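You operate a simulated robot arm through the tools that you are given. There is no shell and no other tool.

You run a simulated robot arm. Do the job below in one go: nothing can be reset, and whatever is moved stays where it is left.

TASK
Fit the blue beater on its drive, then shut the freezer door.
Fine: open the door first; the beater switch stays off. Where these are worked on the way, their far stop is far enough and under half their travel is too little: freezer door.

The check looks at the end state, three seconds after you hand in, the way a careful person would. Anything else that was tipped, shoved, dropped, spilled or broken makes it a failure.

THE ROBOT
A 6-joint arm with a two-finger gripper, fixed in place. Base frame: the origin is on the floor under the middle of its stand, x ahead of it, y to its left, z up. Lengths are in m, angles in rad, forces in N, time in s.
It reaches about 1.572 m from its shoulder. Its first joint turns from -2.897 to 2.897 rad. Payload 2.45 kg.
The TCP is the grasp point between the finger pads, 0.02 m short of the fingertips. In the tool frame z runs along the fingers and y along their closing line. The gripper opens to 0.14 m; its body begins 0.168 m behind the TCP.
Orientation is told as [roll, pitch, yaw] about the base's x, y, z axes, in that order, counted from this pose: with the fingers straight down and closing along the base's y, the tool's x points along the base's -x, its y along +y and its z along -z.

THE INTERFACE
- The arm moves only by the tool play_rows. Its argument "series" is a list of rows, each a list of 7 numbers: the shift along the tool's x, y, z in m, then the turn, a rotation vector about the tool's x, y, z in rad, then the finger opening in m, from 0 to 0.14. In form: [[dx, dy, dz, rx, ry, rz, grip], ...]. A call has 1 to 20 rows; each row is the pose to reach, as a shift and turn from the pose commanded when the call began, along the tool's axes at that moment. A row lasts 0.2 s, in which the tool goes at most 0.05 m and 0.15 rad; a call with a longer step from one row to the next is refused whole, and so is a gripper value outside its range. Where a pose cannot be reached the arm comes as near as it can. A force on the tool above 40 N (or 10 N above the force at the start of the call, whichever is more), or a blocked arm, ends the call early, and 0.2 s more pass. Each finger travels about 0.045 m/s and halts on what it meets, pressing with about 32 N; the grip force reading is that of the motor and also rises with nothing between the fingers. The clock runs only during rows and for 0.2 s after the last one: add rows that repeat a pose to give the fingers time. It gives the time, the measured TCP pose, the force on the tool (base axes), the opening and the grip force at its end, in the units of the frame above (readings bear some noise), with the torque about the TCP (base axes, N m) and any sound that the robot's microphone picked up, and new pictures: "show" is both (left out), scene, wrist or none.
- Cameras (640 x 400 px; columns grow to the right, rows downward): "scene" is fixed at [0.0505, -0.5007, 1.5814]; the picture's right is [0.57, -0.82, 0.00], its down [-0.32, -0.22, -0.92] and it looks along [0.76, 0.53, -0.39] (base axes); focal length 325 px, centre (320, 200). "wrist" rides on the gripper at [0.078, 0.011, -0.209] in the tool frame; the picture's right is [-0.14, 0.99, 0.00], its down [-0.92, -0.13, -0.37] and it looks along [-0.37, -0.05, 0.93] (tool axes); focal length 280 px, centre (320, 200). There is no depth. A picture from a camera that has moved, and an enlarged one, comes with that camera's place and axes in the base frame and with its lens.
- zoom(camera, box): a new picture of the part [left, top, right, bottom] of that camera's present view, enlarged. It takes no simulated time.
- close_job(): hands the job in; it is judged then, once.

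Places have to be worked out from the pictures, the camera data and where the tool is seen. Open the gripper and draw the arm clear of the work before you hand the job in, unless the task says otherwise.

The tools are called after "Emit:" by a JSON object that holds its "name" and its "arguments". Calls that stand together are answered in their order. play_rows: Moves the arm, as the interface text tells. Its arguments: {"type":"object","properties":{"series":{"type":"array","items":{"type":"array","items":{"type":"number"}}},"show":{"type":"string","enum":["both","scene","wrist","none"]}},"required":["series"]} The other tools are called the same way: zoom (camera, box) takes an enlarged picture of a part of a camera's view; close_job () hands the job in.

At the start:

```text
time: 0.0
tool_pos: [0.7191, 0.3401, 1.1747]
tool_rot: [0.0, -0.002, 0.001]
ft_force: [0.1, -0.9, 0.3]
moment: [0.0, 0.0, 0.01]
finger_gap: 0.14
grasp_force: 0.1
```

scene: 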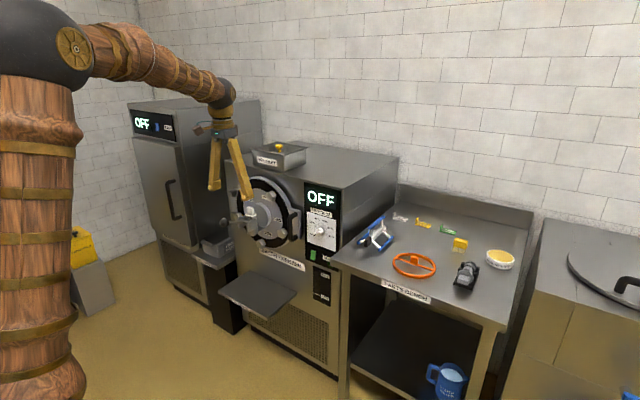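
wrist: 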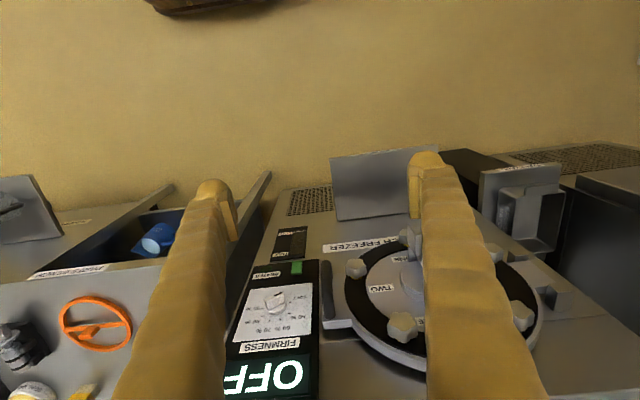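

I'll start by looking closely at the freezer, its door and the parts bench before I move anything.

Emit:
{"name": "zoom", "arguments": {"camera": "scene", "box": [180, 120, 360, 300]}}

Emit:
{"name": "zoom", "arguments": {"camera": "scene", "box": [330, 180, 540, 320]}}

Emit:
{"name": "zoom", "arguments": {"camera": "wrist", "box": [220, 140, 640, 400]}}

Emit:
{"name": "zoom", "arguments": {"camera": "scene", "box": [230, 160, 320, 260]}}

```text
2.22 times, centred on (270, 210) of scene
camera zoom: at [0.0505, -0.5007, 1.5814], right [0.57, -0.82, 0.0], down [-0.32, -0.22, -0.92], along [0.76, 0.53, -0.39], focal length 723 px, centre (431, 178)
```

zoom: 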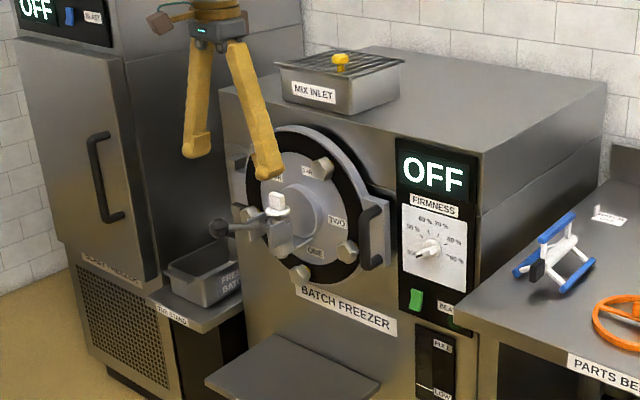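

```text
2.86 times, centred on (435, 250) of scene
camera zoom: at [0.0505, -0.5007, 1.5814], right [0.57, -0.82, 0.0], down [-0.32, -0.22, -0.92], along [0.76, 0.53, -0.39], focal length 929 px, centre (-9, 57)
```

zoom: 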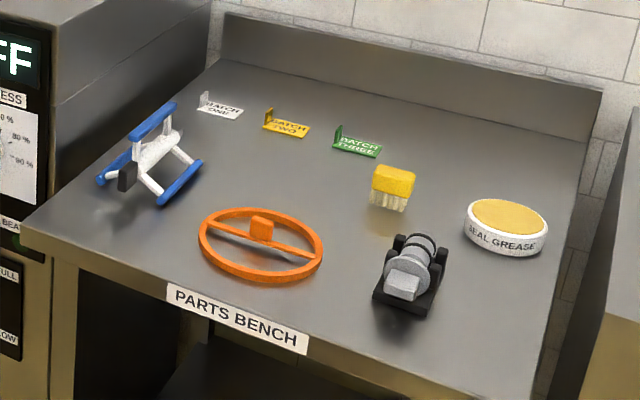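

```text
1.52 times, centred on (430, 270) of wrist
camera zoom: at [0.6434, 0.3493, 1.3846], right [0.14, 0.99, 0.0], down [0.92, -0.13, 0.37], along [0.37, -0.05, -0.93], focal length 427 px, centre (152, 93)
```

zoom: 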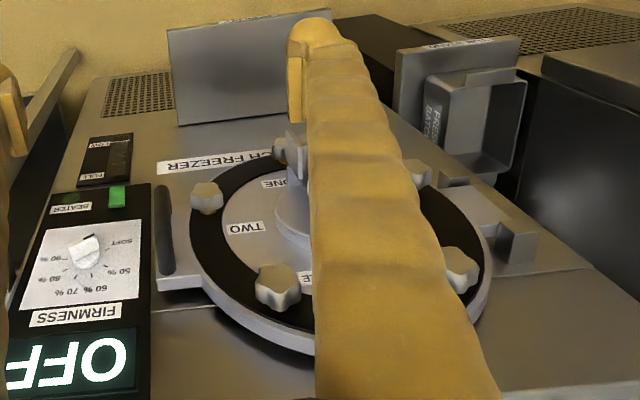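

```text
4.00 times, centred on (275, 210) of scene
camera zoom: at [0.0505, -0.5007, 1.5814], right [0.57, -0.82, 0.0], down [-0.32, -0.22, -0.92], along [0.76, 0.53, -0.39], focal length 1301 px, centre (500, 160)
```

zoom: 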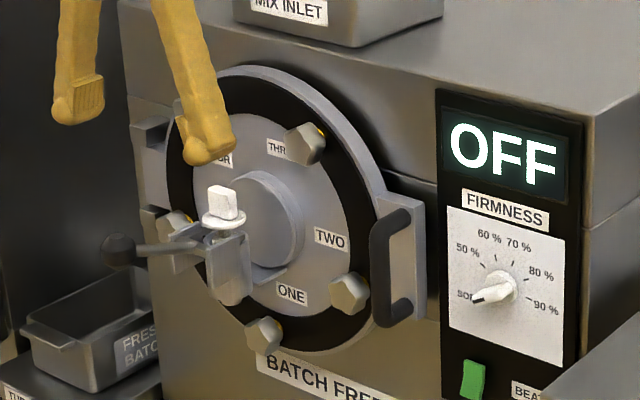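

The freezer faces the robot at about x = 1.05, with its door handle near (1.02, 0.32, 0.92) and its hinge on the +y side. The blue beater is on the bench near (1.14, -0.02, 0.93). I'll move the wrist camera over the bench to see the beater properly, going sideways first and then forward to stay clear of the freezer.

Emit:
{"name": "play_rows", "arguments": {"series": [[0, -0.045, -0.005, 0, 0, 0, 0.14], [0, -0.09, -0.01, 0, 0, 0, 0.14], [0, -0.135, -0.015, 0, 0, 0, 0.14], [0, -0.18, -0.02, 0, 0, 0, 0.14], [0, -0.225, -0.025, 0, 0, 0, 0.14], [0, -0.27, -0.03, 0, 0, 0, 0.14], [0, -0.315, -0.035, 0, 0, 0, 0.14], [0, -0.36, -0.04, 0, 0, 0, 0.14], [-0.045, -0.36, -0.045, 0, 0, 0, 0.14], [-0.09, -0.36, -0.05, 0, 0, 0, 0.14], [-0.135, -0.36, -0.055, 0, 0, 0, 0.14], [-0.18, -0.36, -0.055, 0, 0, 0, 0.14], [-0.22, -0.36, -0.055, 0, 0, 0, 0.14], [-0.22, -0.36, -0.055, 0, 0, 0, 0.14]], "show": "both"}}

```text
time: 3.0
tool_pos: [0.942, -0.0197, 1.2321]
tool_rot: [-0.001, -0.001, 0.002]
ft_force: [0.2, 0.4, -0.3]
moment: [-0.06, 0.01, -0.01]
finger_gap: 0.1398
grasp_force: 0.1
camera wrist: at [0.8646, -0.0092, 1.4424], right [0.14, 0.99, 0.0], down [0.92, -0.13, 0.37], along [0.37, -0.05, -0.93], focal length 280 px, centre (320, 200)
```

scene: 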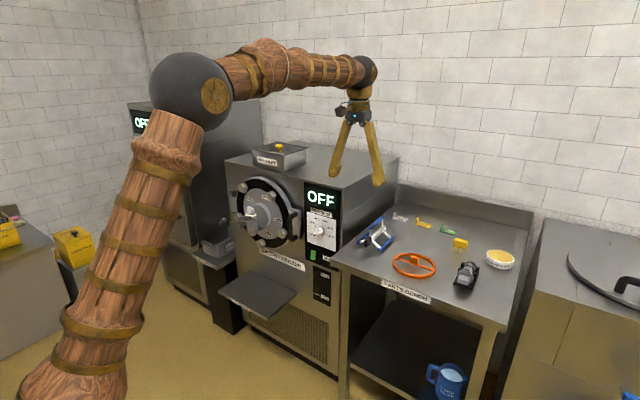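
wrist: 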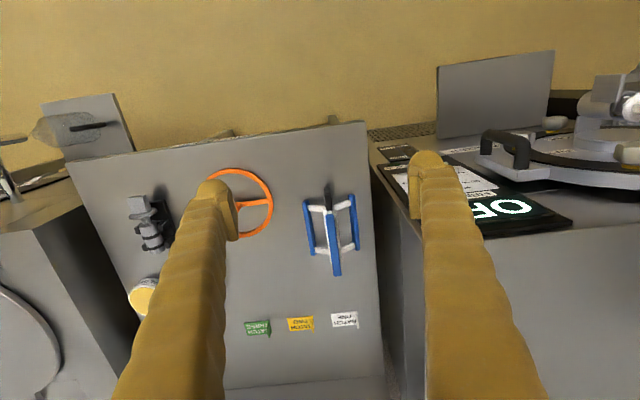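

Now the door is unobstructed in the scene view and the beater is in view of the wrist camera, so I'll zoom in on both.

Emit:
{"name": "zoom", "arguments": {"camera": "wrist", "box": [280, 160, 380, 300]}}

Emit:
{"name": "zoom", "arguments": {"camera": "scene", "box": [340, 200, 420, 270]}}

Emit:
{"name": "zoom", "arguments": {"camera": "scene", "box": [220, 160, 350, 290]}}

Emit:
{"name": "zoom", "arguments": {"camera": "wrist", "box": [440, 50, 640, 250]}}

```text
2.86 times, centred on (330, 230) of wrist
camera zoom: at [0.8646, -0.0092, 1.4424], right [0.14, 0.99, 0.0], down [0.92, -0.13, 0.37], along [0.37, -0.05, -0.93], focal length 801 px, centre (291, 114)
```

zoom: 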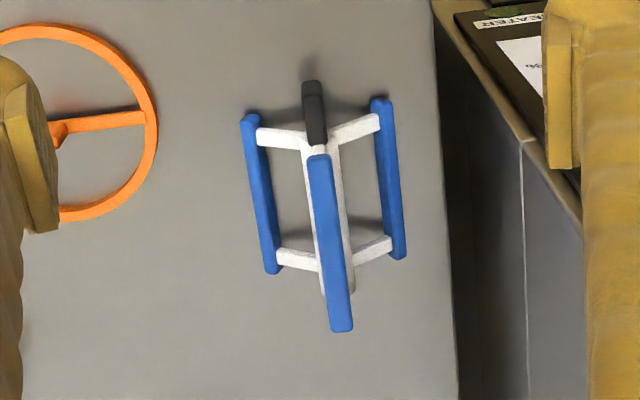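

```text
5.71 times, centred on (380, 235) of scene
camera zoom: at [0.0505, -0.5007, 1.5814], right [0.57, -0.82, 0.0], down [-0.32, -0.22, -0.92], along [0.76, 0.53, -0.39], focal length 1859 px, centre (-23, 0)
```

zoom: 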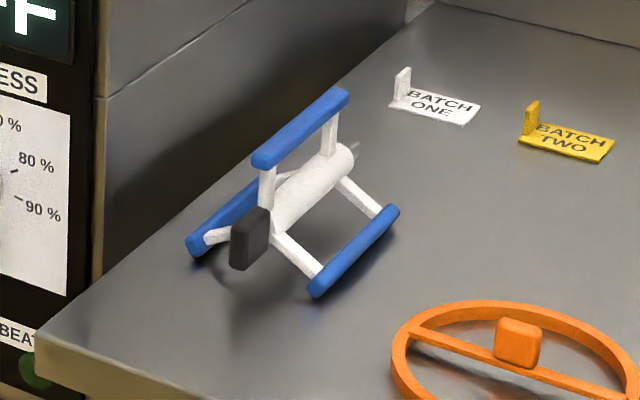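

```text
3.08 times, centred on (285, 225) of scene
camera zoom: at [0.0505, -0.5007, 1.5814], right [0.57, -0.82, 0.0], down [-0.32, -0.22, -0.92], along [0.76, 0.53, -0.39], focal length 1001 px, centre (428, 123)
```

zoom: 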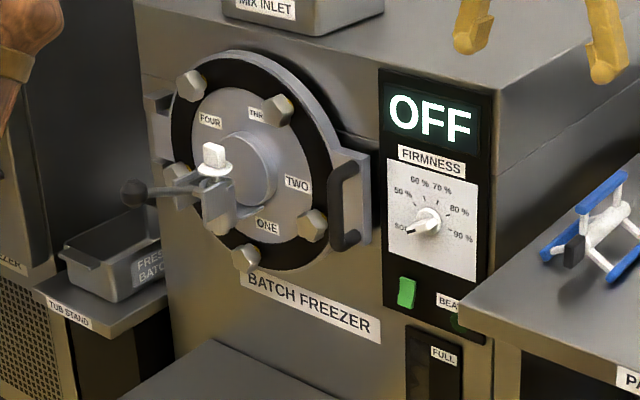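

```text
2.00 times, centred on (540, 150) of wrist
camera zoom: at [0.8646, -0.0092, 1.4424], right [0.14, 0.99, 0.0], down [0.92, -0.13, 0.37], along [0.37, -0.05, -0.93], focal length 561 px, centre (-120, 300)
```

zoom: 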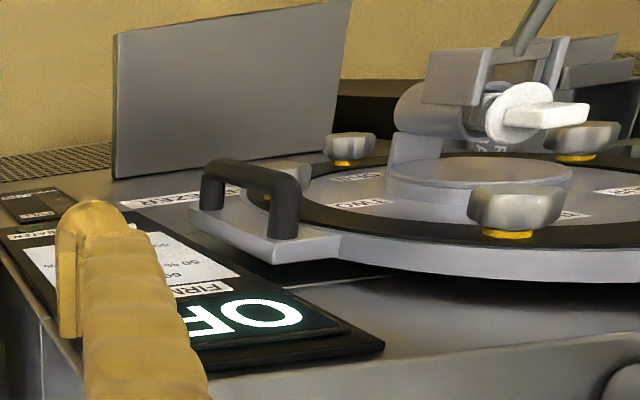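

The beater's axis runs along +x at y ≈ -0.02, z ≈ 0.935, with x from about 1.07 to 1.20. A dark grip tab sits on its front end, and its tail points toward +x. I'll back away, slide to y ≈ 0.32 and turn the fingers forward to face the door handle.

Emit:
{"name": "play_rows", "arguments": {"series": [[0.05, 0, 0, 0, 0, 0, 0.14], [0.1, 0, 0, 0, 0, 0, 0.14], [0.15, 0, 0, 0, 0, 0, 0.14], [0.19, 0, 0, 0, 0, 0, 0.14], [0.19, 0.0425, 0, 0, -0.1428, 0, 0.14], [0.19, 0.085, 0, 0, -0.2856, 0, 0.14], [0.19, 0.1275, 0, 0, -0.4284, 0, 0.14], [0.19, 0.17, 0, 0, -0.5712, 0, 0.14], [0.19, 0.2125, 0, 0, -0.714, 0, 0.14], [0.19, 0.255, 0, 0, -0.8568, 0, 0.14], [0.19, 0.2975, 0, 0, -0.9996, 0, 0.14], [0.19, 0.34, 0, 0, -1.1424, 0, 0.14], [0.19, 0.34, 0.05, 0, -1.2852, 0, 0.14], [0.19, 0.34, 0.1, 0, -1.428, 0, 0.14], [0.19, 0.34, 0.15, 0, -1.5708, 0, 0.14], [0.19, 0.34, 0.2, 0, -1.5708, 0, 0.14], [0.19, 0.34, 0.25, 0, -1.5708, 0, 0.14], [0.19, 0.34, 0.27, 0, -1.5708, 0, 0.14], [0.19, 0.34, 0.27, 0, -1.5708, 0, 0.14]], "show": "both"}}

```text
time: 7.0
tool_pos: [0.7592, 0.3319, 0.9779]
tool_rot: [-1.191, -1.545, 1.186]
ft_force: [0.6, 0.2, -0.3]
moment: [0.03, 0.0, -0.01]
finger_gap: 0.14
grasp_force: 0.1
out of reach, approached as far as the arm can: row 17, 18, 19
camera wrist: at [0.5509, 0.3411, 0.9034], right [0.01, 0.99, 0.11], down [-0.36, -0.1, 0.93], along [0.93, -0.05, 0.36], focal length 280 px, centre (320, 200)
```

scene: 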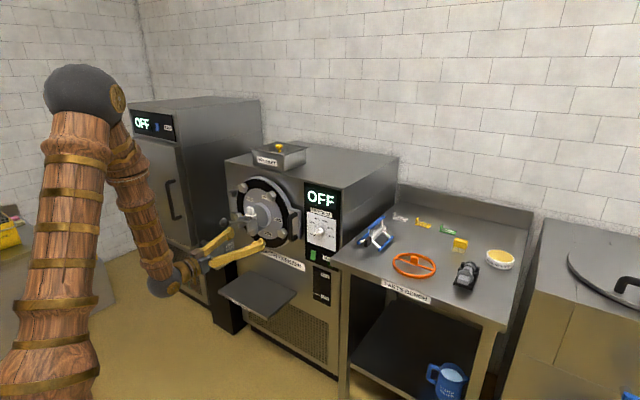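
wrist: 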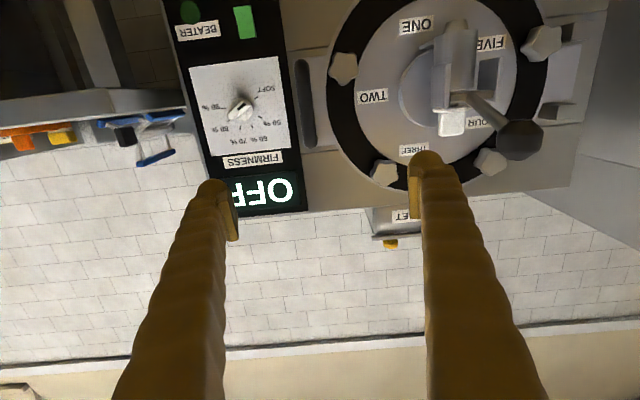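

The arm is near its inner folding limit here, so going forward should free it up. I judge the handle bar to be at y ≈ 0.313, z from 0.86 to 0.98, with its front at x ≈ 1.00. I'll move partway forward, narrow the fingers and check alignment.

Emit:
{"name": "play_rows", "arguments": {"series": [[0, 0, 0.04, 0, 0, 0, 0.12], [0, -0.003, 0.08, 0, 0, 0, 0.1], [0.01, -0.007, 0.12, 0, 0, 0, 0.085], [0.02, -0.007, 0.14, 0, 0, 0, 0.08], [0.022, -0.007, 0.15, 0, 0, 0, 0.08], [0.022, -0.007, 0.15, 0, 0, 0, 0.08]], "show": "both"}}

```text
time: 8.4
tool_pos: [0.9103, 0.3235, 0.9569]
tool_rot: [3.027, -1.572, -3.029]
ft_force: [0.4, -0.7, -0.4]
moment: [-0.06, 0.0, 0.01]
finger_gap: 0.0798
grasp_force: 0.1
camera wrist: at [0.7023, 0.3327, 0.8803], right [0.0, 0.99, 0.14], down [-0.37, -0.13, 0.92], along [0.93, -0.05, 0.37], focal length 280 px, centre (320, 200)
```

scene: 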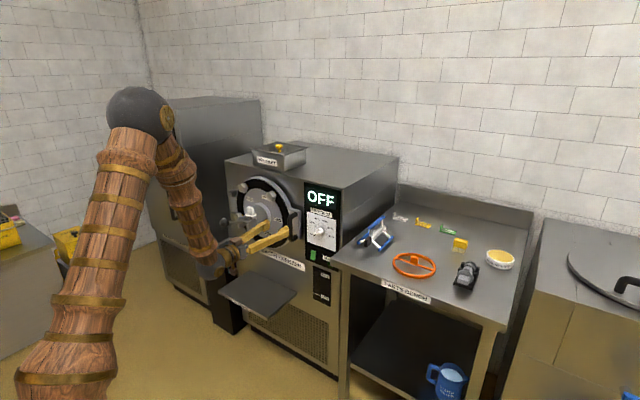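
wrist: 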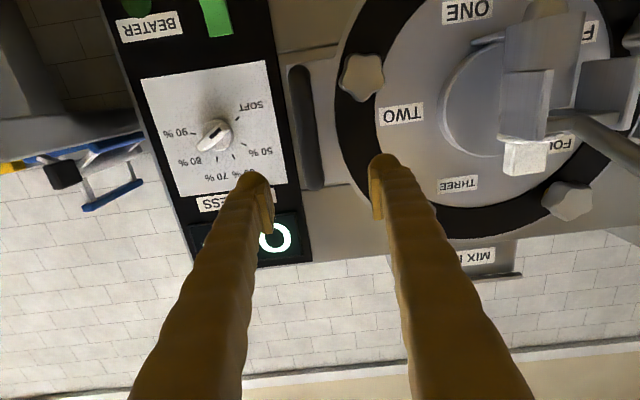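

The grip frame is now clean, with the fingers pointing along +x. The bar is at y ≈ 0.314, so I'll shift about 9 mm to the right and 17 mm down, advance until the bar sits between the pads, then look.

Emit:
{"name": "play_rows", "arguments": {"series": [[0.01, -0.009, 0.0, 0, 0, 0, 0.08], [0.017, -0.009, 0.03, 0, 0, 0, 0.08], [0.017, -0.009, 0.055, 0, 0, 0, 0.08], [0.017, -0.009, 0.075, 0, 0, 0, 0.08], [0.017, -0.009, 0.075, 0, 0, 0, 0.08]], "show": "both"}}

Emit:
{"name": "zoom", "arguments": {"camera": "wrist", "box": [220, 40, 440, 240]}}

Emit:
{"name": "zoom", "arguments": {"camera": "scene", "box": [230, 180, 330, 280]}}

```text
time: 9.6
tool_pos: [0.9831, 0.3135, 0.9406]
tool_rot: [2.976, -1.572, -2.976]
ft_force: [-0.6, 0.6, -0.1]
moment: [-0.02, -0.01, 0.03]
finger_gap: 0.08
grasp_force: 0.0
camera wrist: at [0.7762, 0.3231, 0.8637], right [0.0, 0.99, 0.14], down [-0.37, -0.13, 0.92], along [0.93, -0.05, 0.37], focal length 280 px, centre (320, 200)
```

scene: 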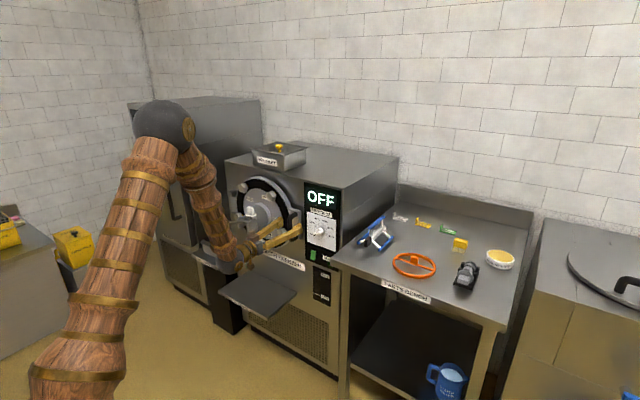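
wrist: 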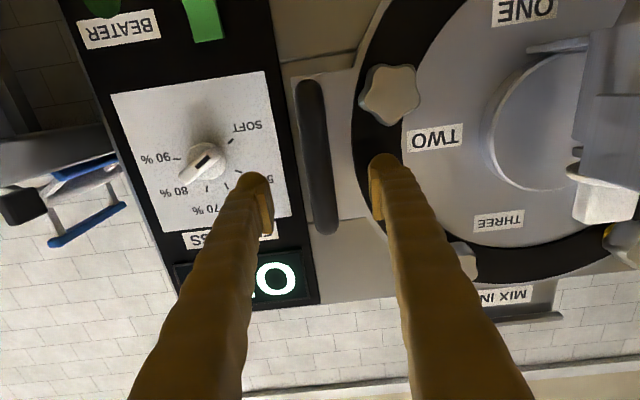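

```text
2.00 times, centred on (330, 140) of wrist
camera zoom: at [0.7762, 0.3231, 0.8637], right [0.0, 0.99, 0.14], down [-0.37, -0.13, 0.92], along [0.93, -0.05, 0.37], focal length 561 px, centre (300, 320)
```

zoom: 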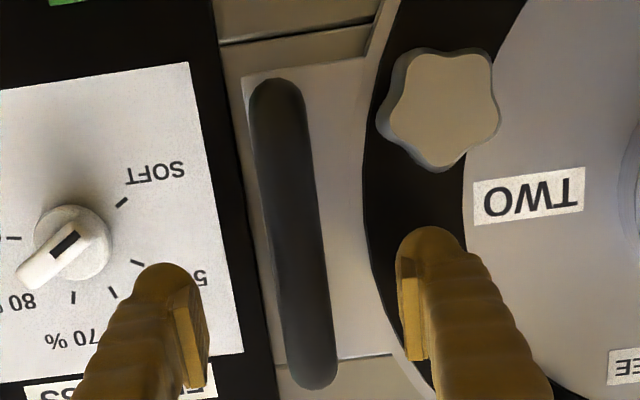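

```text
4.00 times, centred on (280, 230) of scene
camera zoom: at [0.0505, -0.5007, 1.5814], right [0.57, -0.82, 0.0], down [-0.32, -0.22, -0.92], along [0.76, 0.53, -0.39], focal length 1301 px, centre (480, 80)
```

zoom: 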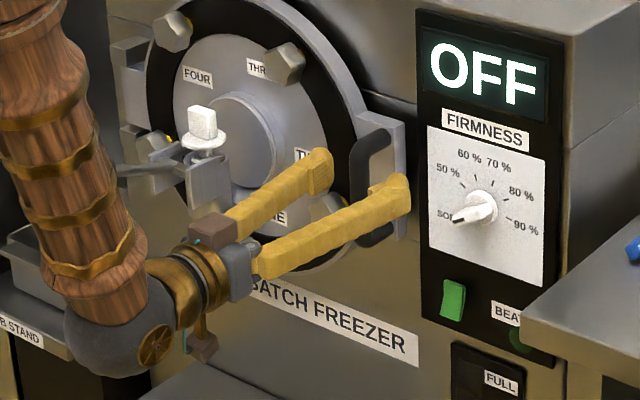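

The bar lies between the two fingers and I need to go a little deeper. I'll advance about 25 mm more and then close on it.

Emit:
{"name": "play_rows", "arguments": {"series": [[0, -0.001, 0.012, 0, 0, 0, 0.08], [0, -0.001, 0.022, 0, 0, 0, 0.08], [0, -0.001, 0.022, 0, 0, 0, 0.06], [0, -0.001, 0.022, 0, 0, 0, 0.04], [0, -0.001, 0.022, 0, 0, 0, 0.02], [0, -0.001, 0.022, 0, 0, 0, 0.01], [0, -0.001, 0.022, 0, 0, 0, 0.005], [0, -0.001, 0.022, 0, 0, 0, 0.005]], "show": "both"}}

Emit:
{"name": "zoom", "arguments": {"camera": "wrist", "box": [220, 40, 440, 240]}}

Emit:
{"name": "zoom", "arguments": {"camera": "scene", "box": [230, 180, 330, 280]}}

```text
time: 11.4
tool_pos: [1.0064, 0.3143, 0.9398]
tool_rot: [-2.764, -1.57, 2.767]
ft_force: [2.6, 26.9, -2.5]
moment: [0.01, -0.06, -0.36]
finger_gap: 0.0203
grasp_force: 10.8
camera wrist: at [0.7981, 0.3232, 0.8619], right [0.0, 0.99, 0.14], down [-0.37, -0.13, 0.92], along [0.93, -0.05, 0.37], focal length 280 px, centre (320, 200)
```

scene: 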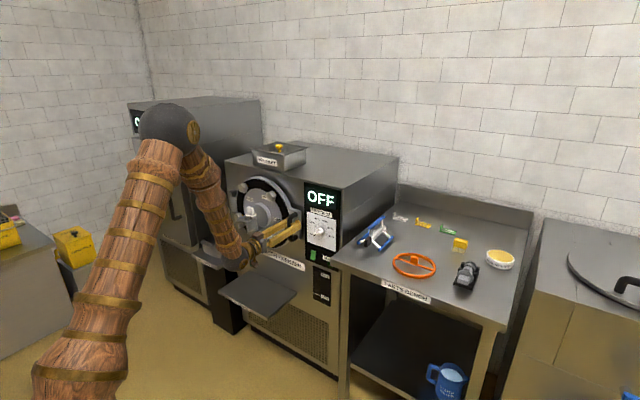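
wrist: 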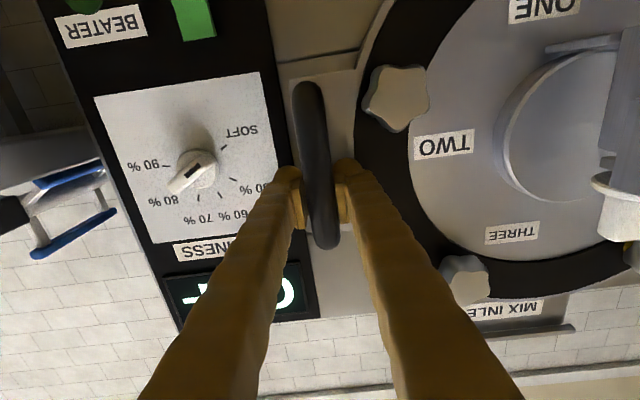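

```text
2.00 times, centred on (330, 140) of wrist
camera zoom: at [0.7981, 0.3232, 0.8619], right [0.0, 0.99, 0.14], down [-0.37, -0.13, 0.92], along [0.93, -0.05, 0.37], focal length 561 px, centre (300, 320)
```

zoom: 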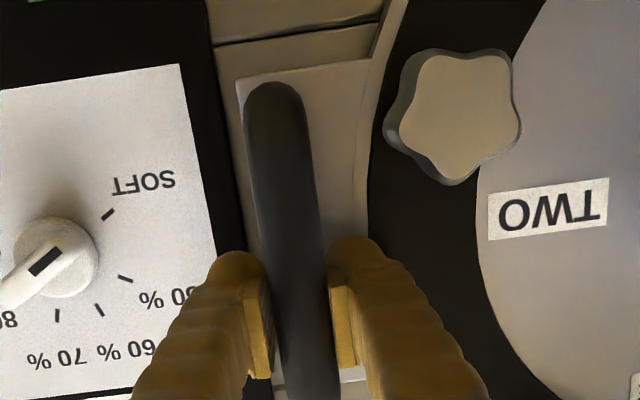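

```text
4.00 times, centred on (280, 230) of scene
camera zoom: at [0.0505, -0.5007, 1.5814], right [0.57, -0.82, 0.0], down [-0.32, -0.22, -0.92], along [0.76, 0.53, -0.39], focal length 1301 px, centre (480, 80)
```

zoom: 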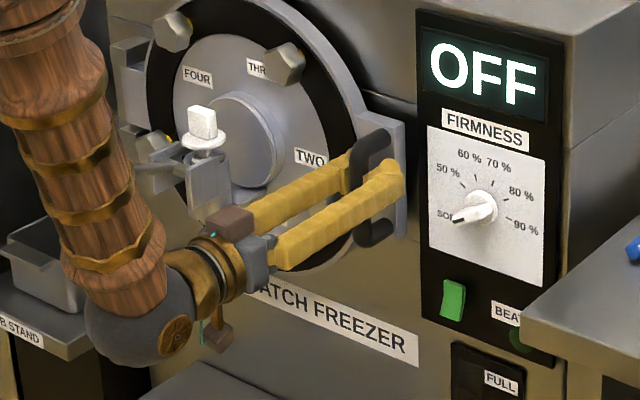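

The bar is gripped with a gap of 0.020. The 27 N side load shows the bar is slightly further +y than the tool centre. I'll shift a couple of millimetres toward +y to relieve that and try a first small arc of door opening.

Emit:
{"name": "play_rows", "arguments": {"series": [[0, 0.003, 0, 0, 0, 0, 0.005], [0, 0.004, -0.012, 0.03, 0, 0, 0.005], [0, 0.006, -0.025, 0.06, 0, 0, 0.005], [0, 0.009, -0.0417, 0.1, 0, 0, 0.005], [0, 0.009, -0.0417, 0.1, 0, 0, 0.005]], "show": "both"}}

```text
time: 12.6
tool_pos: [0.9657, 0.3215, 0.9391]
tool_rot: [2.564, -1.57, -2.663]
ft_force: [-2.6, -11.3, 1.2]
moment: [-0.02, -0.01, 0.11]
finger_gap: 0.0171
grasp_force: 42.6
camera wrist: at [0.7597, 0.3518, 0.862], right [0.1, 0.99, 0.14], down [-0.38, -0.09, 0.92], along [0.92, -0.14, 0.37], focal length 280 px, centre (320, 200)
```

scene: 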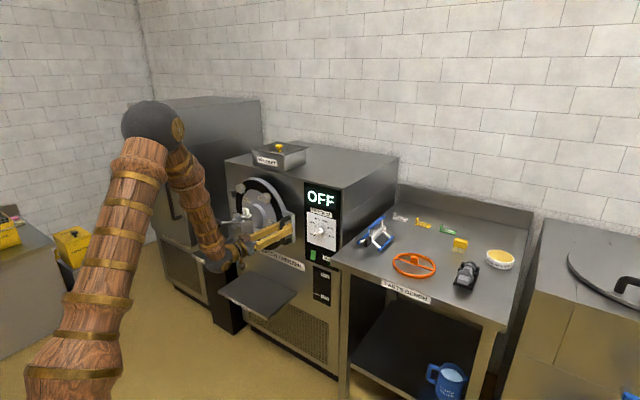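
wrist: 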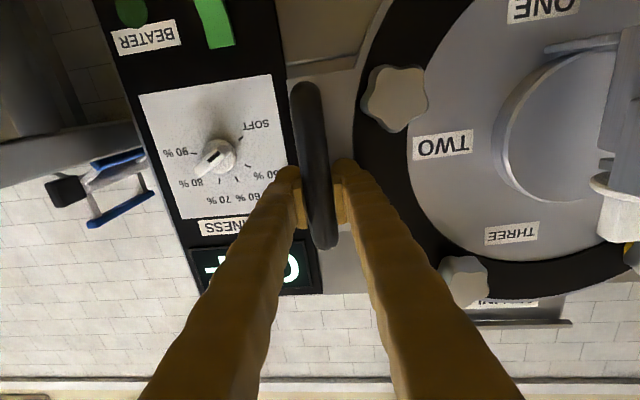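

The door swings freely, with no latch and only about 11 N of side load. I'll carry on along the arc about the hinge to roughly 0.5 rad in total, turning the tool with the door.

Emit:
{"name": "play_rows", "arguments": {"series": [[0, 0.002, -0.0165, 0.04, 0, 0, 0.005], [0, 0.004, -0.0335, 0.08, 0, 0, 0.005], [0, 0.0075, -0.05, 0.12, 0, 0, 0.005], [0, 0.0117, -0.0664, 0.16, 0, 0, 0.005], [0, 0.017, -0.0826, 0.2, 0, 0, 0.005], [0, 0.0224, -0.0986, 0.24, 0, 0, 0.005], [0, 0.0291, -0.1143, 0.28, 0, 0, 0.005], [0, 0.0358, -0.1298, 0.32, 0, 0, 0.005], [0, 0.0437, -0.1449, 0.36, 0, 0, 0.005], [0, 0.0515, -0.1598, 0.4, 0, 0, 0.005], [0, 0.0515, -0.1598, 0.4, 0, 0, 0.005]], "show": "both"}}

```text
time: 14.3
tool_pos: [0.8519, 0.3609, 0.938]
tool_rot: [2.996, -1.571, 2.902]
ft_force: [-1.8, -2.1, 0.6]
moment: [-0.07, -0.13, 0.06]
finger_gap: 0.0171
grasp_force: 42.7
stopped in row 8: the force on the tool passed its limit at 42 N (the readings are from after the stop); the commanded pose is now the measured one
camera wrist: at [0.6631, 0.4482, 0.8618], right [0.37, 0.92, 0.14], down [-0.39, 0.02, 0.92], along [0.84, -0.4, 0.37], focal length 280 px, centre (320, 200)
```

scene: 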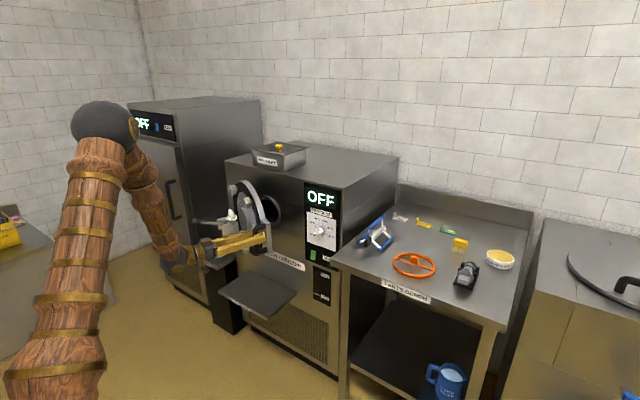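
wrist: 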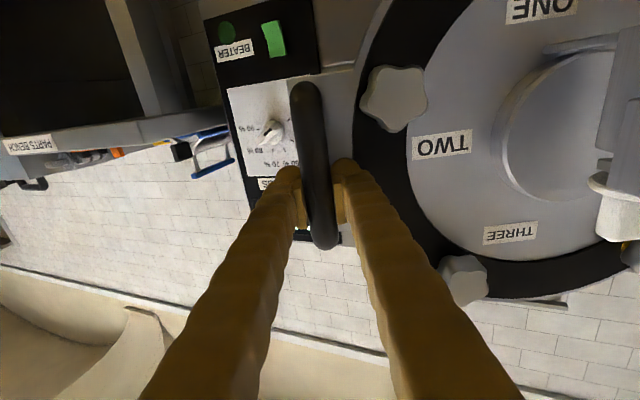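

The door is open about 0.39 rad, and the stop came from my hinge estimate being slightly off. Refitting the arc to the measured poses puts the hinge near (1.044, 0.729) with a handle radius of 0.415. I'll continue with the corrected arc.

Emit:
{"name": "play_rows", "arguments": {"series": [[0, 0.002, -0.0165, 0.04, 0, 0, 0.005], [0, 0.0044, -0.0329, 0.08, 0, 0, 0.005], [0, 0.0076, -0.0491, 0.12, 0, 0, 0.005], [0, 0.0114, -0.0653, 0.16, 0, 0, 0.005], [0, 0.016, -0.0813, 0.2, 0, 0, 0.005], [0, 0.0209, -0.0971, 0.24, 0, 0, 0.005], [0, 0.0267, -0.1127, 0.28, 0, 0, 0.005], [0, 0.033, -0.128, 0.32, 0, 0, 0.005], [0, 0.04, -0.143, 0.36, 0, 0, 0.005], [0, 0.0474, -0.1578, 0.4, 0, 0, 0.005], [0, 0.0556, -0.1722, 0.44, 0, 0, 0.005], [0, 0.0642, -0.1864, 0.48, 0, 0, 0.005], [0, 0.0642, -0.1864, 0.48, 0, 0, 0.005]], "show": "both"}}

```text
time: 17.1
tool_pos: [0.7032, 0.4926, 0.9388]
tool_rot: [2.189, -1.57, -3.051]
ft_force: [19.5, 13.4, 29.7]
moment: [0.03, 0.23, -0.35]
finger_gap: 0.017
grasp_force: 42.9
camera wrist: at [0.577, 0.656, 0.8616], right [0.75, 0.64, 0.14], down [-0.34, 0.2, 0.92], along [0.56, -0.74, 0.37], focal length 280 px, centre (320, 200)
```

scene: 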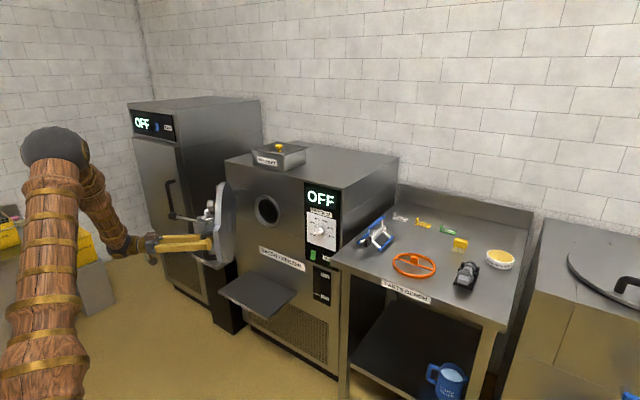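
wrist: 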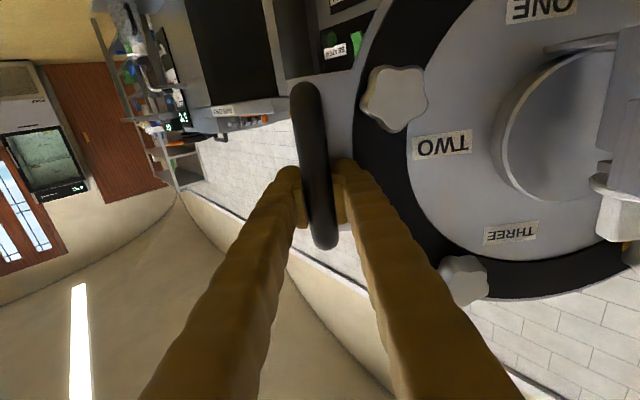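

The door is about 0.87 rad open. There's a 30 N upward load on the tool from a small height mismatch, which I'll relieve. First I'll check the surroundings before going further.

Emit:
{"name": "zoom", "arguments": {"camera": "scene", "box": [100, 150, 260, 310]}}

Emit:
{"name": "zoom", "arguments": {"camera": "scene", "box": [235, 180, 305, 240]}}

```text
2.50 times, centred on (180, 230) of scene
camera zoom: at [0.0505, -0.5007, 1.5814], right [0.57, -0.82, 0.0], down [-0.32, -0.22, -0.92], along [0.76, 0.53, -0.39], focal length 813 px, centre (670, 125)
```

zoom: 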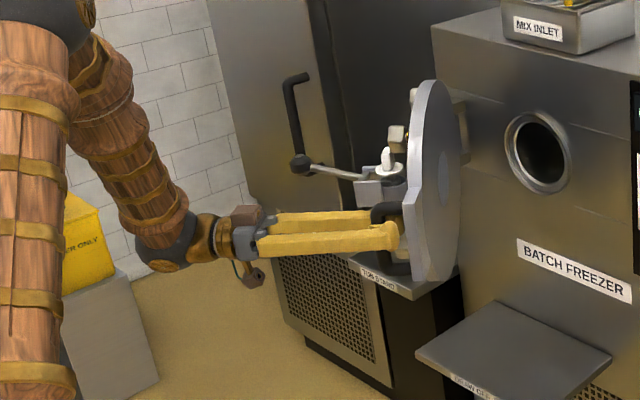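

```text
6.67 times, centred on (270, 210) of scene
camera zoom: at [0.0505, -0.5007, 1.5814], right [0.57, -0.82, 0.0], down [-0.32, -0.22, -0.92], along [0.76, 0.53, -0.39], focal length 2168 px, centre (653, 133)
```

zoom: 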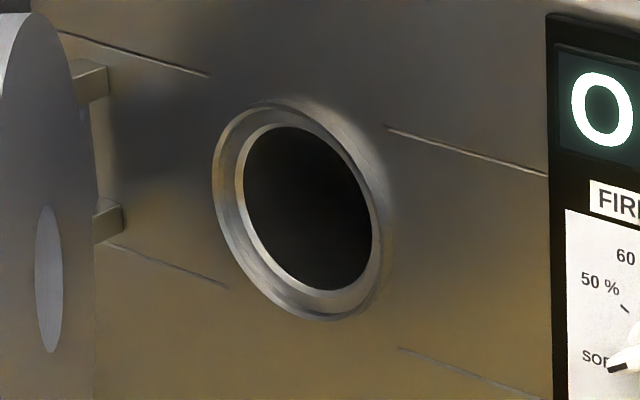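

Nothing is in the way so far, and the barrel mouth is now visible. I'll relieve the loads by moving 3 mm up and 2 mm sideways, then continue the arc by another 0.4 rad.

Emit:
{"name": "play_rows", "arguments": {"series": [[-0.0025, 0.002, 0, 0, 0, 0, 0.005], [-0.0025, 0.0038, -0.0166, 0.04, 0, 0, 0.005], [-0.0025, 0.0065, -0.0331, 0.08, 0, 0, 0.005], [-0.0025, 0.0099, -0.0495, 0.12, 0, 0, 0.005], [-0.0025, 0.0137, -0.0658, 0.16, 0, 0, 0.005], [-0.0025, 0.0183, -0.0819, 0.2, 0, 0, 0.005], [-0.0025, 0.0234, -0.0978, 0.24, 0, 0, 0.005], [-0.0025, 0.0293, -0.1135, 0.28, 0, 0, 0.005], [-0.0025, 0.0357, -0.1289, 0.32, 0, 0, 0.005], [-0.0025, 0.0428, -0.144, 0.36, 0, 0, 0.005], [-0.0025, 0.0504, -0.1588, 0.4, 0, 0, 0.005], [-0.0025, 0.0504, -0.1588, 0.4, 0, 0, 0.005]], "show": "both"}}

```text
time: 18.4
tool_pos: [0.6676, 0.5527, 0.9393]
tool_rot: [-1.242, -1.569, 0.21]
ft_force: [-2.2, 0.8, -4.1]
moment: [0.19, -0.26, 0.08]
finger_gap: 0.0168
grasp_force: 42.3
stopped in row 6: the force on the tool passed its limit at 51 N (the readings are from after the stop); the commanded pose is now the measured one
camera wrist: at [0.571, 0.7363, 0.8625], right [0.85, 0.51, 0.14], down [-0.3, 0.25, 0.92], along [0.43, -0.82, 0.36], focal length 280 px, centre (320, 200)
```

scene: 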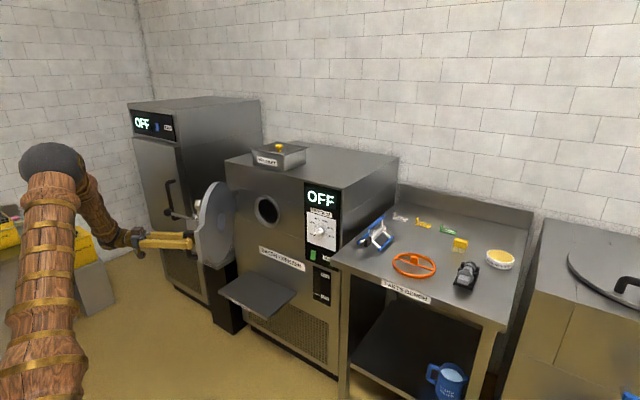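
wrist: 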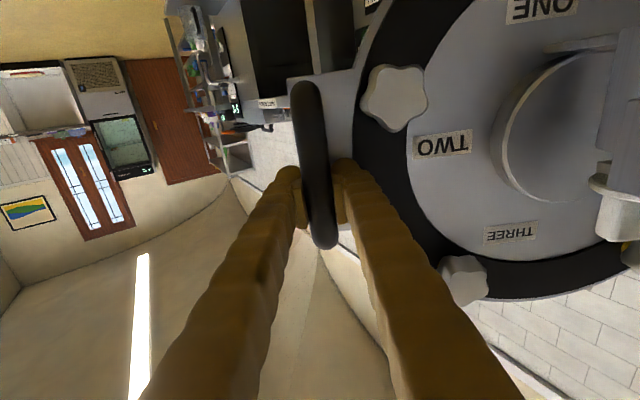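

The force limit tripped again and the reading is now relaxed to nearly zero at φ ≈ 1.03 rad. I'll take a short, slower arc segment and read which direction the load builds in.

Emit:
{"name": "play_rows", "arguments": {"series": [[0, 0.0008, -0.0083, 0.02, 0, 0, 0.005], [0, 0.0018, -0.0166, 0.04, 0, 0, 0.005], [0, 0.003, -0.0249, 0.06, 0, 0, 0.005], [0, 0.0045, -0.0331, 0.08, 0, 0, 0.005], [0, 0.006, -0.0414, 0.1, 0, 0, 0.005], [0, 0.0078, -0.0496, 0.12, 0, 0, 0.005]], "show": "none"}}

```text
time: 19.8
tool_pos: [0.6494, 0.6001, 0.9394]
tool_rot: [-1.602, -1.569, 0.448]
ft_force: [1.3, -0.5, 13.9]
moment: [0.13, -0.22, -0.04]
finger_gap: 0.0168
grasp_force: 43.4
```

The load builds mostly upward at +14 N over 0.12 rad, so the arc plane is slightly tilted. I'll raise the path by about 1.3 mm at first and a bit more along the way, then continue.

Emit:
{"name": "play_rows", "arguments": {"series": [[-0.001, 0.0008, -0.0083, 0.02, 0, 0, 0.005], [-0.0014, 0.0018, -0.0166, 0.04, 0, 0, 0.005], [-0.0017, 0.003, -0.0249, 0.06, 0, 0, 0.005], [-0.002, 0.0045, -0.0331, 0.08, 0, 0, 0.005], [-0.0023, 0.006, -0.0414, 0.1, 0, 0, 0.005], [-0.0026, 0.0078, -0.0496, 0.12, 0, 0, 0.005], [-0.0029, 0.0096, -0.0577, 0.14, 0, 0, 0.005], [-0.0032, 0.0117, -0.0658, 0.16, 0, 0, 0.005]], "show": "both"}}

```text
time: 20.3
tool_pos: [0.6478, 0.6012, 0.9391]
tool_rot: [0.125, -1.56, -1.295]
ft_force: [-4.6, -2.0, 1.3]
moment: [0.18, 0.33, -0.01]
finger_gap: 0.017
grasp_force: 42.3
out of reach, approached as far as the arm can: row 1, 2
stopped in row 2: the force on the tool passed its limit at 51 N (the readings are from after the stop); the commanded pose is now the measured one
camera wrist: at [0.5771, 0.7981, 0.8641], right [0.91, 0.39, 0.14], down [-0.26, 0.28, 0.92], along [0.32, -0.88, 0.35], focal length 280 px, centre (320, 200)
```

scene: 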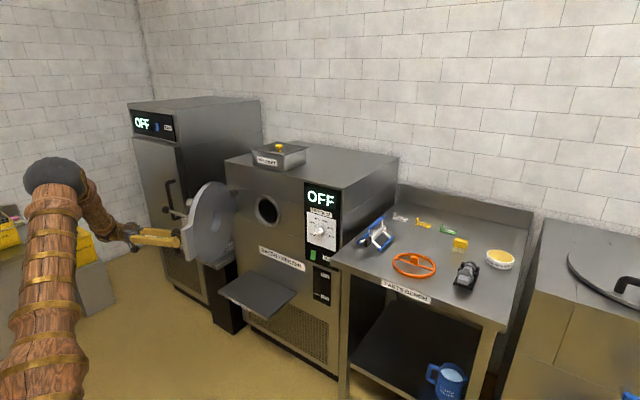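
wrist: 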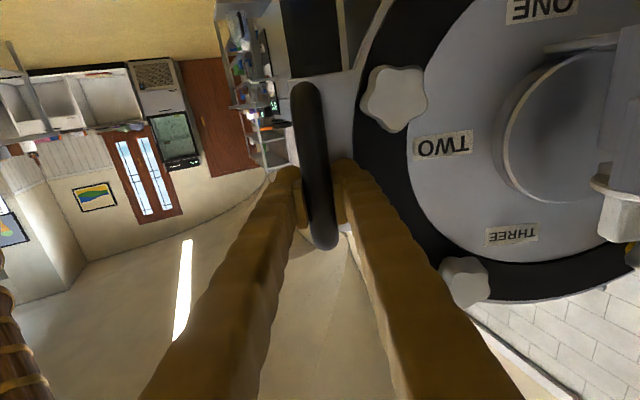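

The arm has hit its own reach and joint limit at a door angle of about 67°, so I'll let go of the handle here. I'll back straight off it and then push the door further from its inner side with closed fingers.

Emit:
{"name": "play_rows", "arguments": {"series": [[0, 0, 0, 0, 0, 0, 0.05], [0, 0, 0, 0, 0, 0, 0.075], [0, 0, 0, 0, 0, 0, 0.075], [0, 0, 0, 0, 0, 0, 0.075], [0, 0, -0.02, 0, 0, 0, 0.075], [0, 0, -0.04, -0.03, 0, 0, 0.075], [0, 0, -0.07, -0.08, 0, 0, 0.075], [0, 0, -0.1, -0.15, 0, 0, 0.075]], "show": "both"}}

```text
time: 22.1
tool_pos: [0.6097, 0.6948, 0.939]
tool_rot: [0.27, -1.561, -1.289]
ft_force: [1.1, 0.0, -0.1]
moment: [0.0, 0.0, -0.06]
finger_gap: 0.0752
grasp_force: 0.0
out of reach, approached as far as the arm can: row 5, 6
camera wrist: at [0.5098, 0.8784, 0.864], right [0.84, 0.52, 0.14], down [-0.3, 0.24, 0.92], along [0.45, -0.82, 0.36], focal length 280 px, centre (320, 200)
```

scene: 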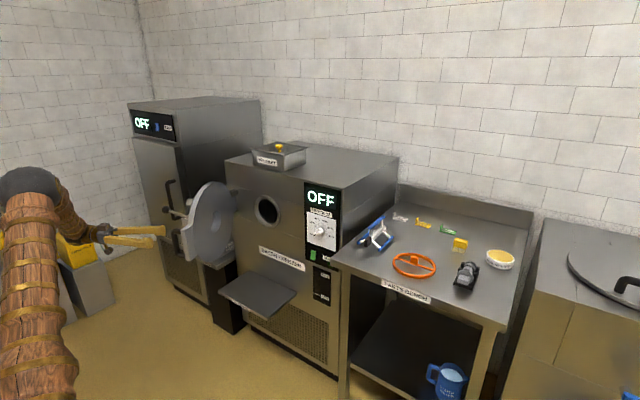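
wrist: 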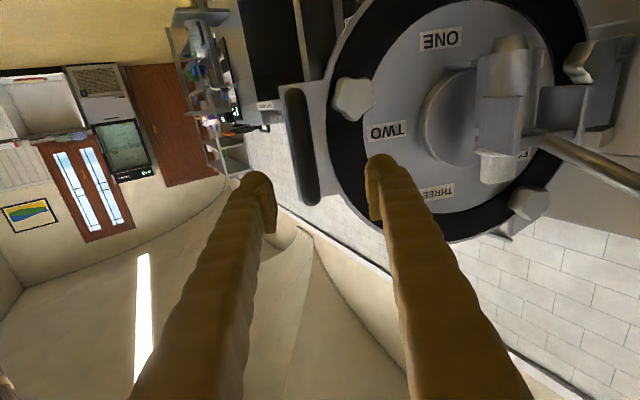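

The fingers are clear of the handle and the door stayed put. I'll rise well above the door while turning the fingers down and closing them.

Emit:
{"name": "play_rows", "arguments": {"series": [[-0.04, 0, 0, 0, 0.05, 0, 0.06], [-0.08, 0, -0.01, 0, 0.15, 0, 0.05], [-0.12, 0, -0.02, 0, 0.29, 0, 0.04], [-0.16, 0, -0.03, 0, 0.43, 0, 0.03], [-0.2, 0, -0.03, 0, 0.57, 0, 0.02], [-0.24, 0, -0.03, 0, 0.71, 0, 0.01], [-0.28, 0, -0.03, 0, 0.85, 0, 0.0], [-0.29, 0, -0.03, 0, 0.99, 0, 0.0], [-0.29, 0, -0.03, 0, 1.13, 0, 0.0], [-0.29, 0, -0.03, 0, 1.27, 0, 0.0], [-0.29, 0, -0.03, 0, 1.41, 0, 0.0], [-0.29, 0, -0.03, 0, 1.56, 0, 0.0], [-0.29, 0, -0.03, 0, 1.56, 0, 0.0]], "show": "both"}}

```text
time: 24.9
tool_pos: [0.594, 0.7153, 1.2302]
tool_rot: [0.003, 0.002, -1.018]
ft_force: [-0.4, -0.3, 0.7]
moment: [0.0, -0.02, -0.03]
finger_gap: 0.0002
grasp_force: 29.3
camera wrist: at [0.5635, 0.7868, 1.4405], right [0.92, 0.4, 0.0], down [0.37, -0.85, 0.37], along [0.15, -0.33, -0.93], focal length 280 px, centre (320, 200)
```

scene: 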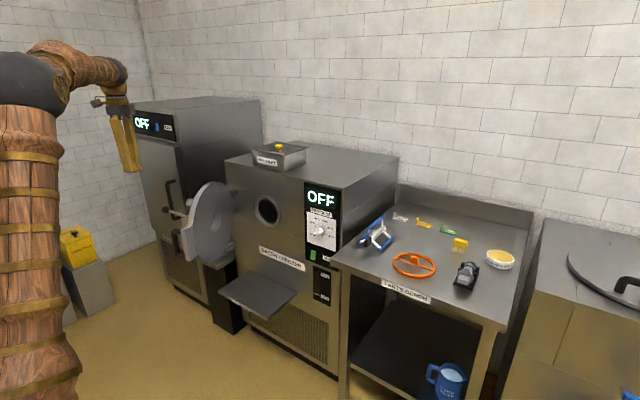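
wrist: 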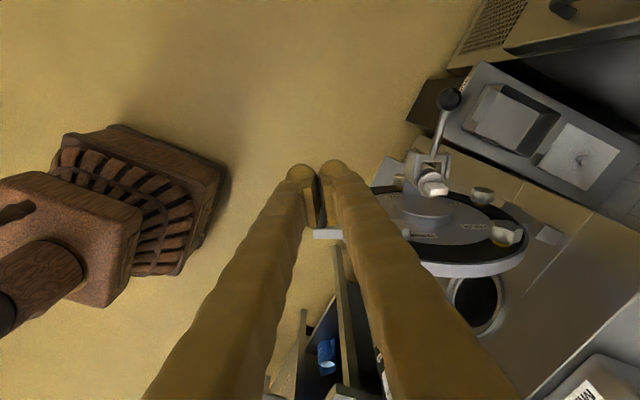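

The view from above confirms the closed fingers are above and outside the door. I'll cross over the free edge at this height to the inner side at about (0.744, 0.514), then lower to z ≈ 0.96.

Emit:
{"name": "play_rows", "arguments": {"series": [[-0.042, 0.0036, 0, 0, 0, 0, 0], [-0.084, 0.0072, 0, 0, 0, 0, 0], [-0.126, 0.011, 0, 0, 0, 0, 0], [-0.168, 0.0145, 0, 0, 0, 0, 0], [-0.21, 0.018, 0, 0, 0, 0, 0], [-0.25, 0.0218, 0, 0, 0, 0, 0], [-0.25, 0.0218, 0.045, 0, 0, 0, 0], [-0.25, 0.0218, 0.09, 0, 0, 0, 0], [-0.25, 0.0218, 0.135, 0, 0, 0, 0], [-0.25, 0.0218, 0.18, 0, 0, 0, 0], [-0.25, 0.0218, 0.225, 0, 0, 0, 0], [-0.25, 0.0218, 0.265, 0, 0, 0, 0], [-0.25, 0.0218, 0.265, 0, 0, 0, 0]], "show": "both"}}

```text
time: 27.7
tool_pos: [0.7469, 0.5156, 0.964]
tool_rot: [0.005, 0.0, -1.016]
ft_force: [-0.6, -1.0, -0.1]
moment: [0.0, -0.01, 0.01]
finger_gap: 0.0
grasp_force: 28.8
camera wrist: at [0.7156, 0.5869, 1.1753], right [0.92, 0.4, 0.0], down [0.37, -0.85, 0.37], along [0.15, -0.34, -0.93], focal length 280 px, centre (320, 200)
```

scene: 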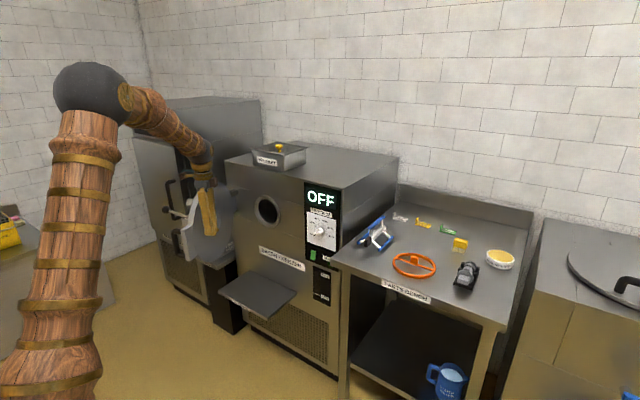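
wrist: 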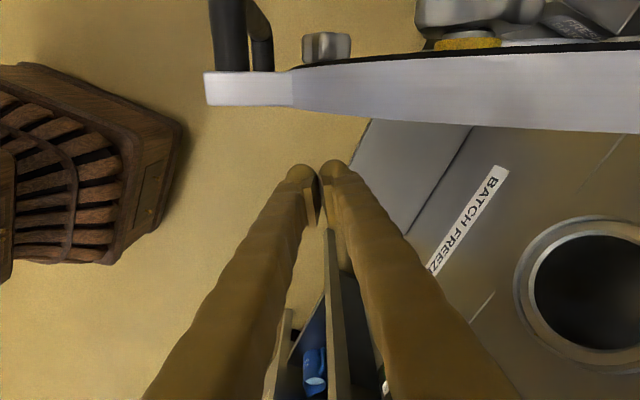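

The fingers are on the inner side of the door, with a clear view of its edge about 5 cm away. I'll push it further open along its arc, gently, and stop near 100° to check.

Emit:
{"name": "play_rows", "arguments": {"series": [[0.015, 0.001, 0, 0, 0, 0, 0], [0.03, 0.003, 0, 0, 0, 0, 0], [0.045, 0.004, 0, 0, 0, 0, 0], [0.06, 0.006, 0, 0, 0, 0, 0], [0.075, 0.009, 0, 0, 0, 0, 0], [0.09, 0.012, 0, 0, 0, 0, 0], [0.108, 0.015, 0, 0, 0, 0, 0], [0.127, 0.018, 0, 0, 0, 0, 0], [0.145, 0.024, 0, 0, 0, 0, 0], [0.162, 0.031, 0, 0, 0, 0, 0], [0.178, 0.038, 0, 0, 0, 0, 0], [0.194, 0.045, 0, 0, 0, 0, 0], [0.21, 0.054, 0, 0, 0, 0, 0], [0.225, 0.064, 0, 0, 0, 0, 0], [0.24, 0.074, 0, 0, 0, 0, 0], [0.2545, 0.085, 0, 0, 0, 0, 0]], "show": "both"}}

```text
time: 31.1
tool_pos: [0.6835, 0.7785, 0.9657]
tool_rot: [0.004, 0.0, -1.018]
ft_force: [0.5, -0.2, 0.4]
moment: [0.0, -0.02, 0.0]
finger_gap: 0.0
grasp_force: 29.4
camera wrist: at [0.6526, 0.8483, 1.1757], right [0.92, 0.4, 0.0], down [0.37, -0.85, 0.37], along [0.15, -0.34, -0.93], focal length 280 px, centre (320, 200)
```

scene: 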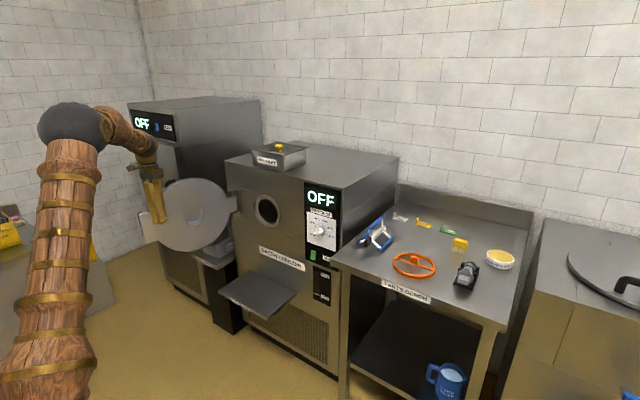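
wrist: 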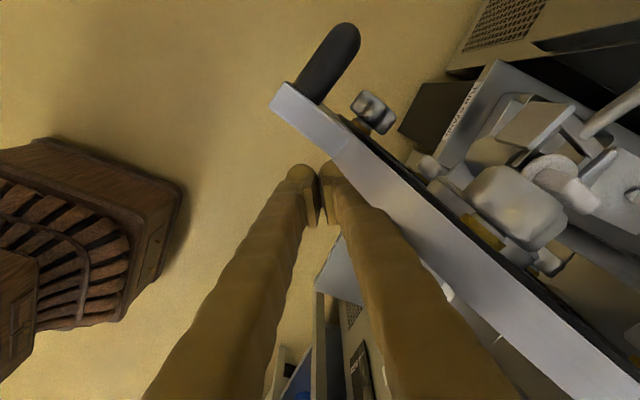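

The door now stands at roughly 100°, past square and clear of the barrel, with no load on the tool. I'll back off, lift out and swing over toward y ≈ 0.5. I'll also roll the gripper half a turn, so the camera ends up on top when I point the fingers at the barrel.

Emit:
{"name": "play_rows", "arguments": {"series": [[-0.02, 0, 0, 0, 0, 0, 0], [-0.035, 0, -0.04, 0, 0, 0, 0], [-0.035, 0, -0.08, 0, 0, 0, 0], [-0.035, 0, -0.12, 0, 0, 0, 0], [-0.035, 0, -0.16, 0, 0, 0, 0], [-0.035, 0, -0.2, 0, 0, 0.1416, 0], [-0.035, 0, -0.24, 0, 0, 0.2832, 0], [-0.035, 0, -0.26, 0, 0, 0.4248, 0], [-0.07, -0.022, -0.26, 0, 0, 0.5664, 0], [-0.105, -0.044, -0.26, 0, 0, 0.708, 0], [-0.14, -0.066, -0.26, 0, 0, 0.8496, 0], [-0.175, -0.088, -0.26, 0, 0, 0.9912, 0], [-0.21, -0.11, -0.26, 0, 0, 1.1328, 0], [-0.2457, -0.1325, -0.26, 0, 0, 1.2744, 0.02], [-0.2457, -0.1325, -0.26, 0, 0, 1.416, 0.04], [-0.2457, -0.1325, -0.26, 0, 0, 1.5576, 0.06], [-0.2457, -0.1325, -0.26, 0, 0, 1.6992, 0.08], [-0.2457, -0.1325, -0.26, 0, 0, 1.8408, 0.1], [-0.2457, -0.1325, -0.26, 0, 0, 1.9824, 0.12], [-0.2457, -0.1325, -0.26, 0, 0, 2.124, 0.13]], "show": "both"}}

```text
time: 35.3
tool_pos: [0.6995, 0.4954, 1.2241]
tool_rot: [0.0, 0.005, -2.38]
ft_force: [1.1, 0.4, -0.7]
moment: [0.05, 0.0, -0.02]
finger_gap: 0.13
grasp_force: 0.3
out of reach, approached as far as the arm can: row 15, 16, 17, 18, 19, 20
camera wrist: at [0.764, 0.5391, 1.4344], right [0.58, -0.81, 0.0], down [-0.76, -0.54, 0.37], along [-0.3, -0.21, -0.93], focal length 280 px, centre (320, 200)
```

scene: 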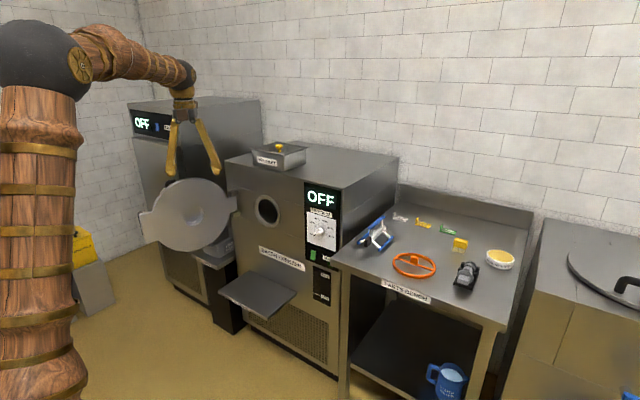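
wrist: 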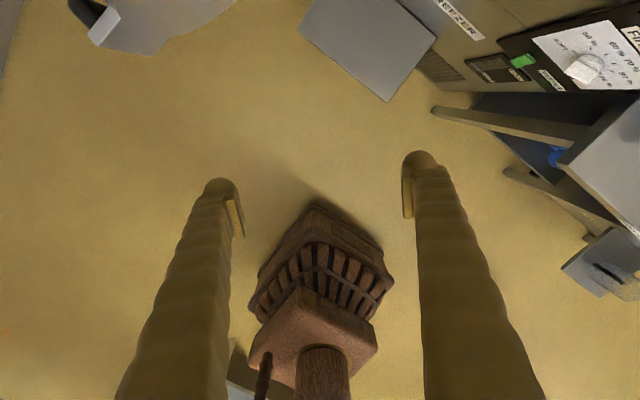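

The roll joint hits its limit before half a turn, so I'll work with the camera underneath as before. I'll turn back to neutral yaw here, then pitch forward to look straight into the barrel.

Emit:
{"name": "play_rows", "arguments": {"series": [[0, 0, 0, 0, 0, -0.14, 0.14], [0, 0, 0, 0, 0, -0.28, 0.14], [0, 0, 0, 0, 0, -0.42, 0.14], [0, 0, 0, 0, 0, -0.56, 0.14], [0, 0, 0, 0, 0, -0.7, 0.14], [0, 0, 0, 0, 0, -0.84, 0.14], [0, 0, 0, 0, 0, -0.98, 0.14], [0, 0, 0, 0, 0, -1.12, 0.14], [0, 0, 0, 0, 0, -1.26, 0.14], [0, 0, 0, 0, 0, -1.4, 0.14], [0, 0, 0, 0, 0, -1.54, 0.14], [0, 0, 0, 0, 0, -1.68, 0.14], [0, 0, 0, 0, 0, -1.82, 0.14], [0, 0, 0, 0, 0, -1.96, 0.14], [0, 0, 0, 0, 0, -2.1, 0.14], [0, 0, 0, 0, 0, -2.24, 0.14], [0, 0, 0, 0, 0, -2.38, 0.14], [0, 0, 0, 0, 0, -2.38, 0.14]], "show": "none"}}

```text
time: 39.1
tool_pos: [0.6989, 0.4973, 1.2243]
tool_rot: [0.004, 0.0, 0.001]
ft_force: [0.1, -0.6, -0.2]
moment: [-0.04, 0.0, 0.0]
finger_gap: 0.14
grasp_force: 0.0
```

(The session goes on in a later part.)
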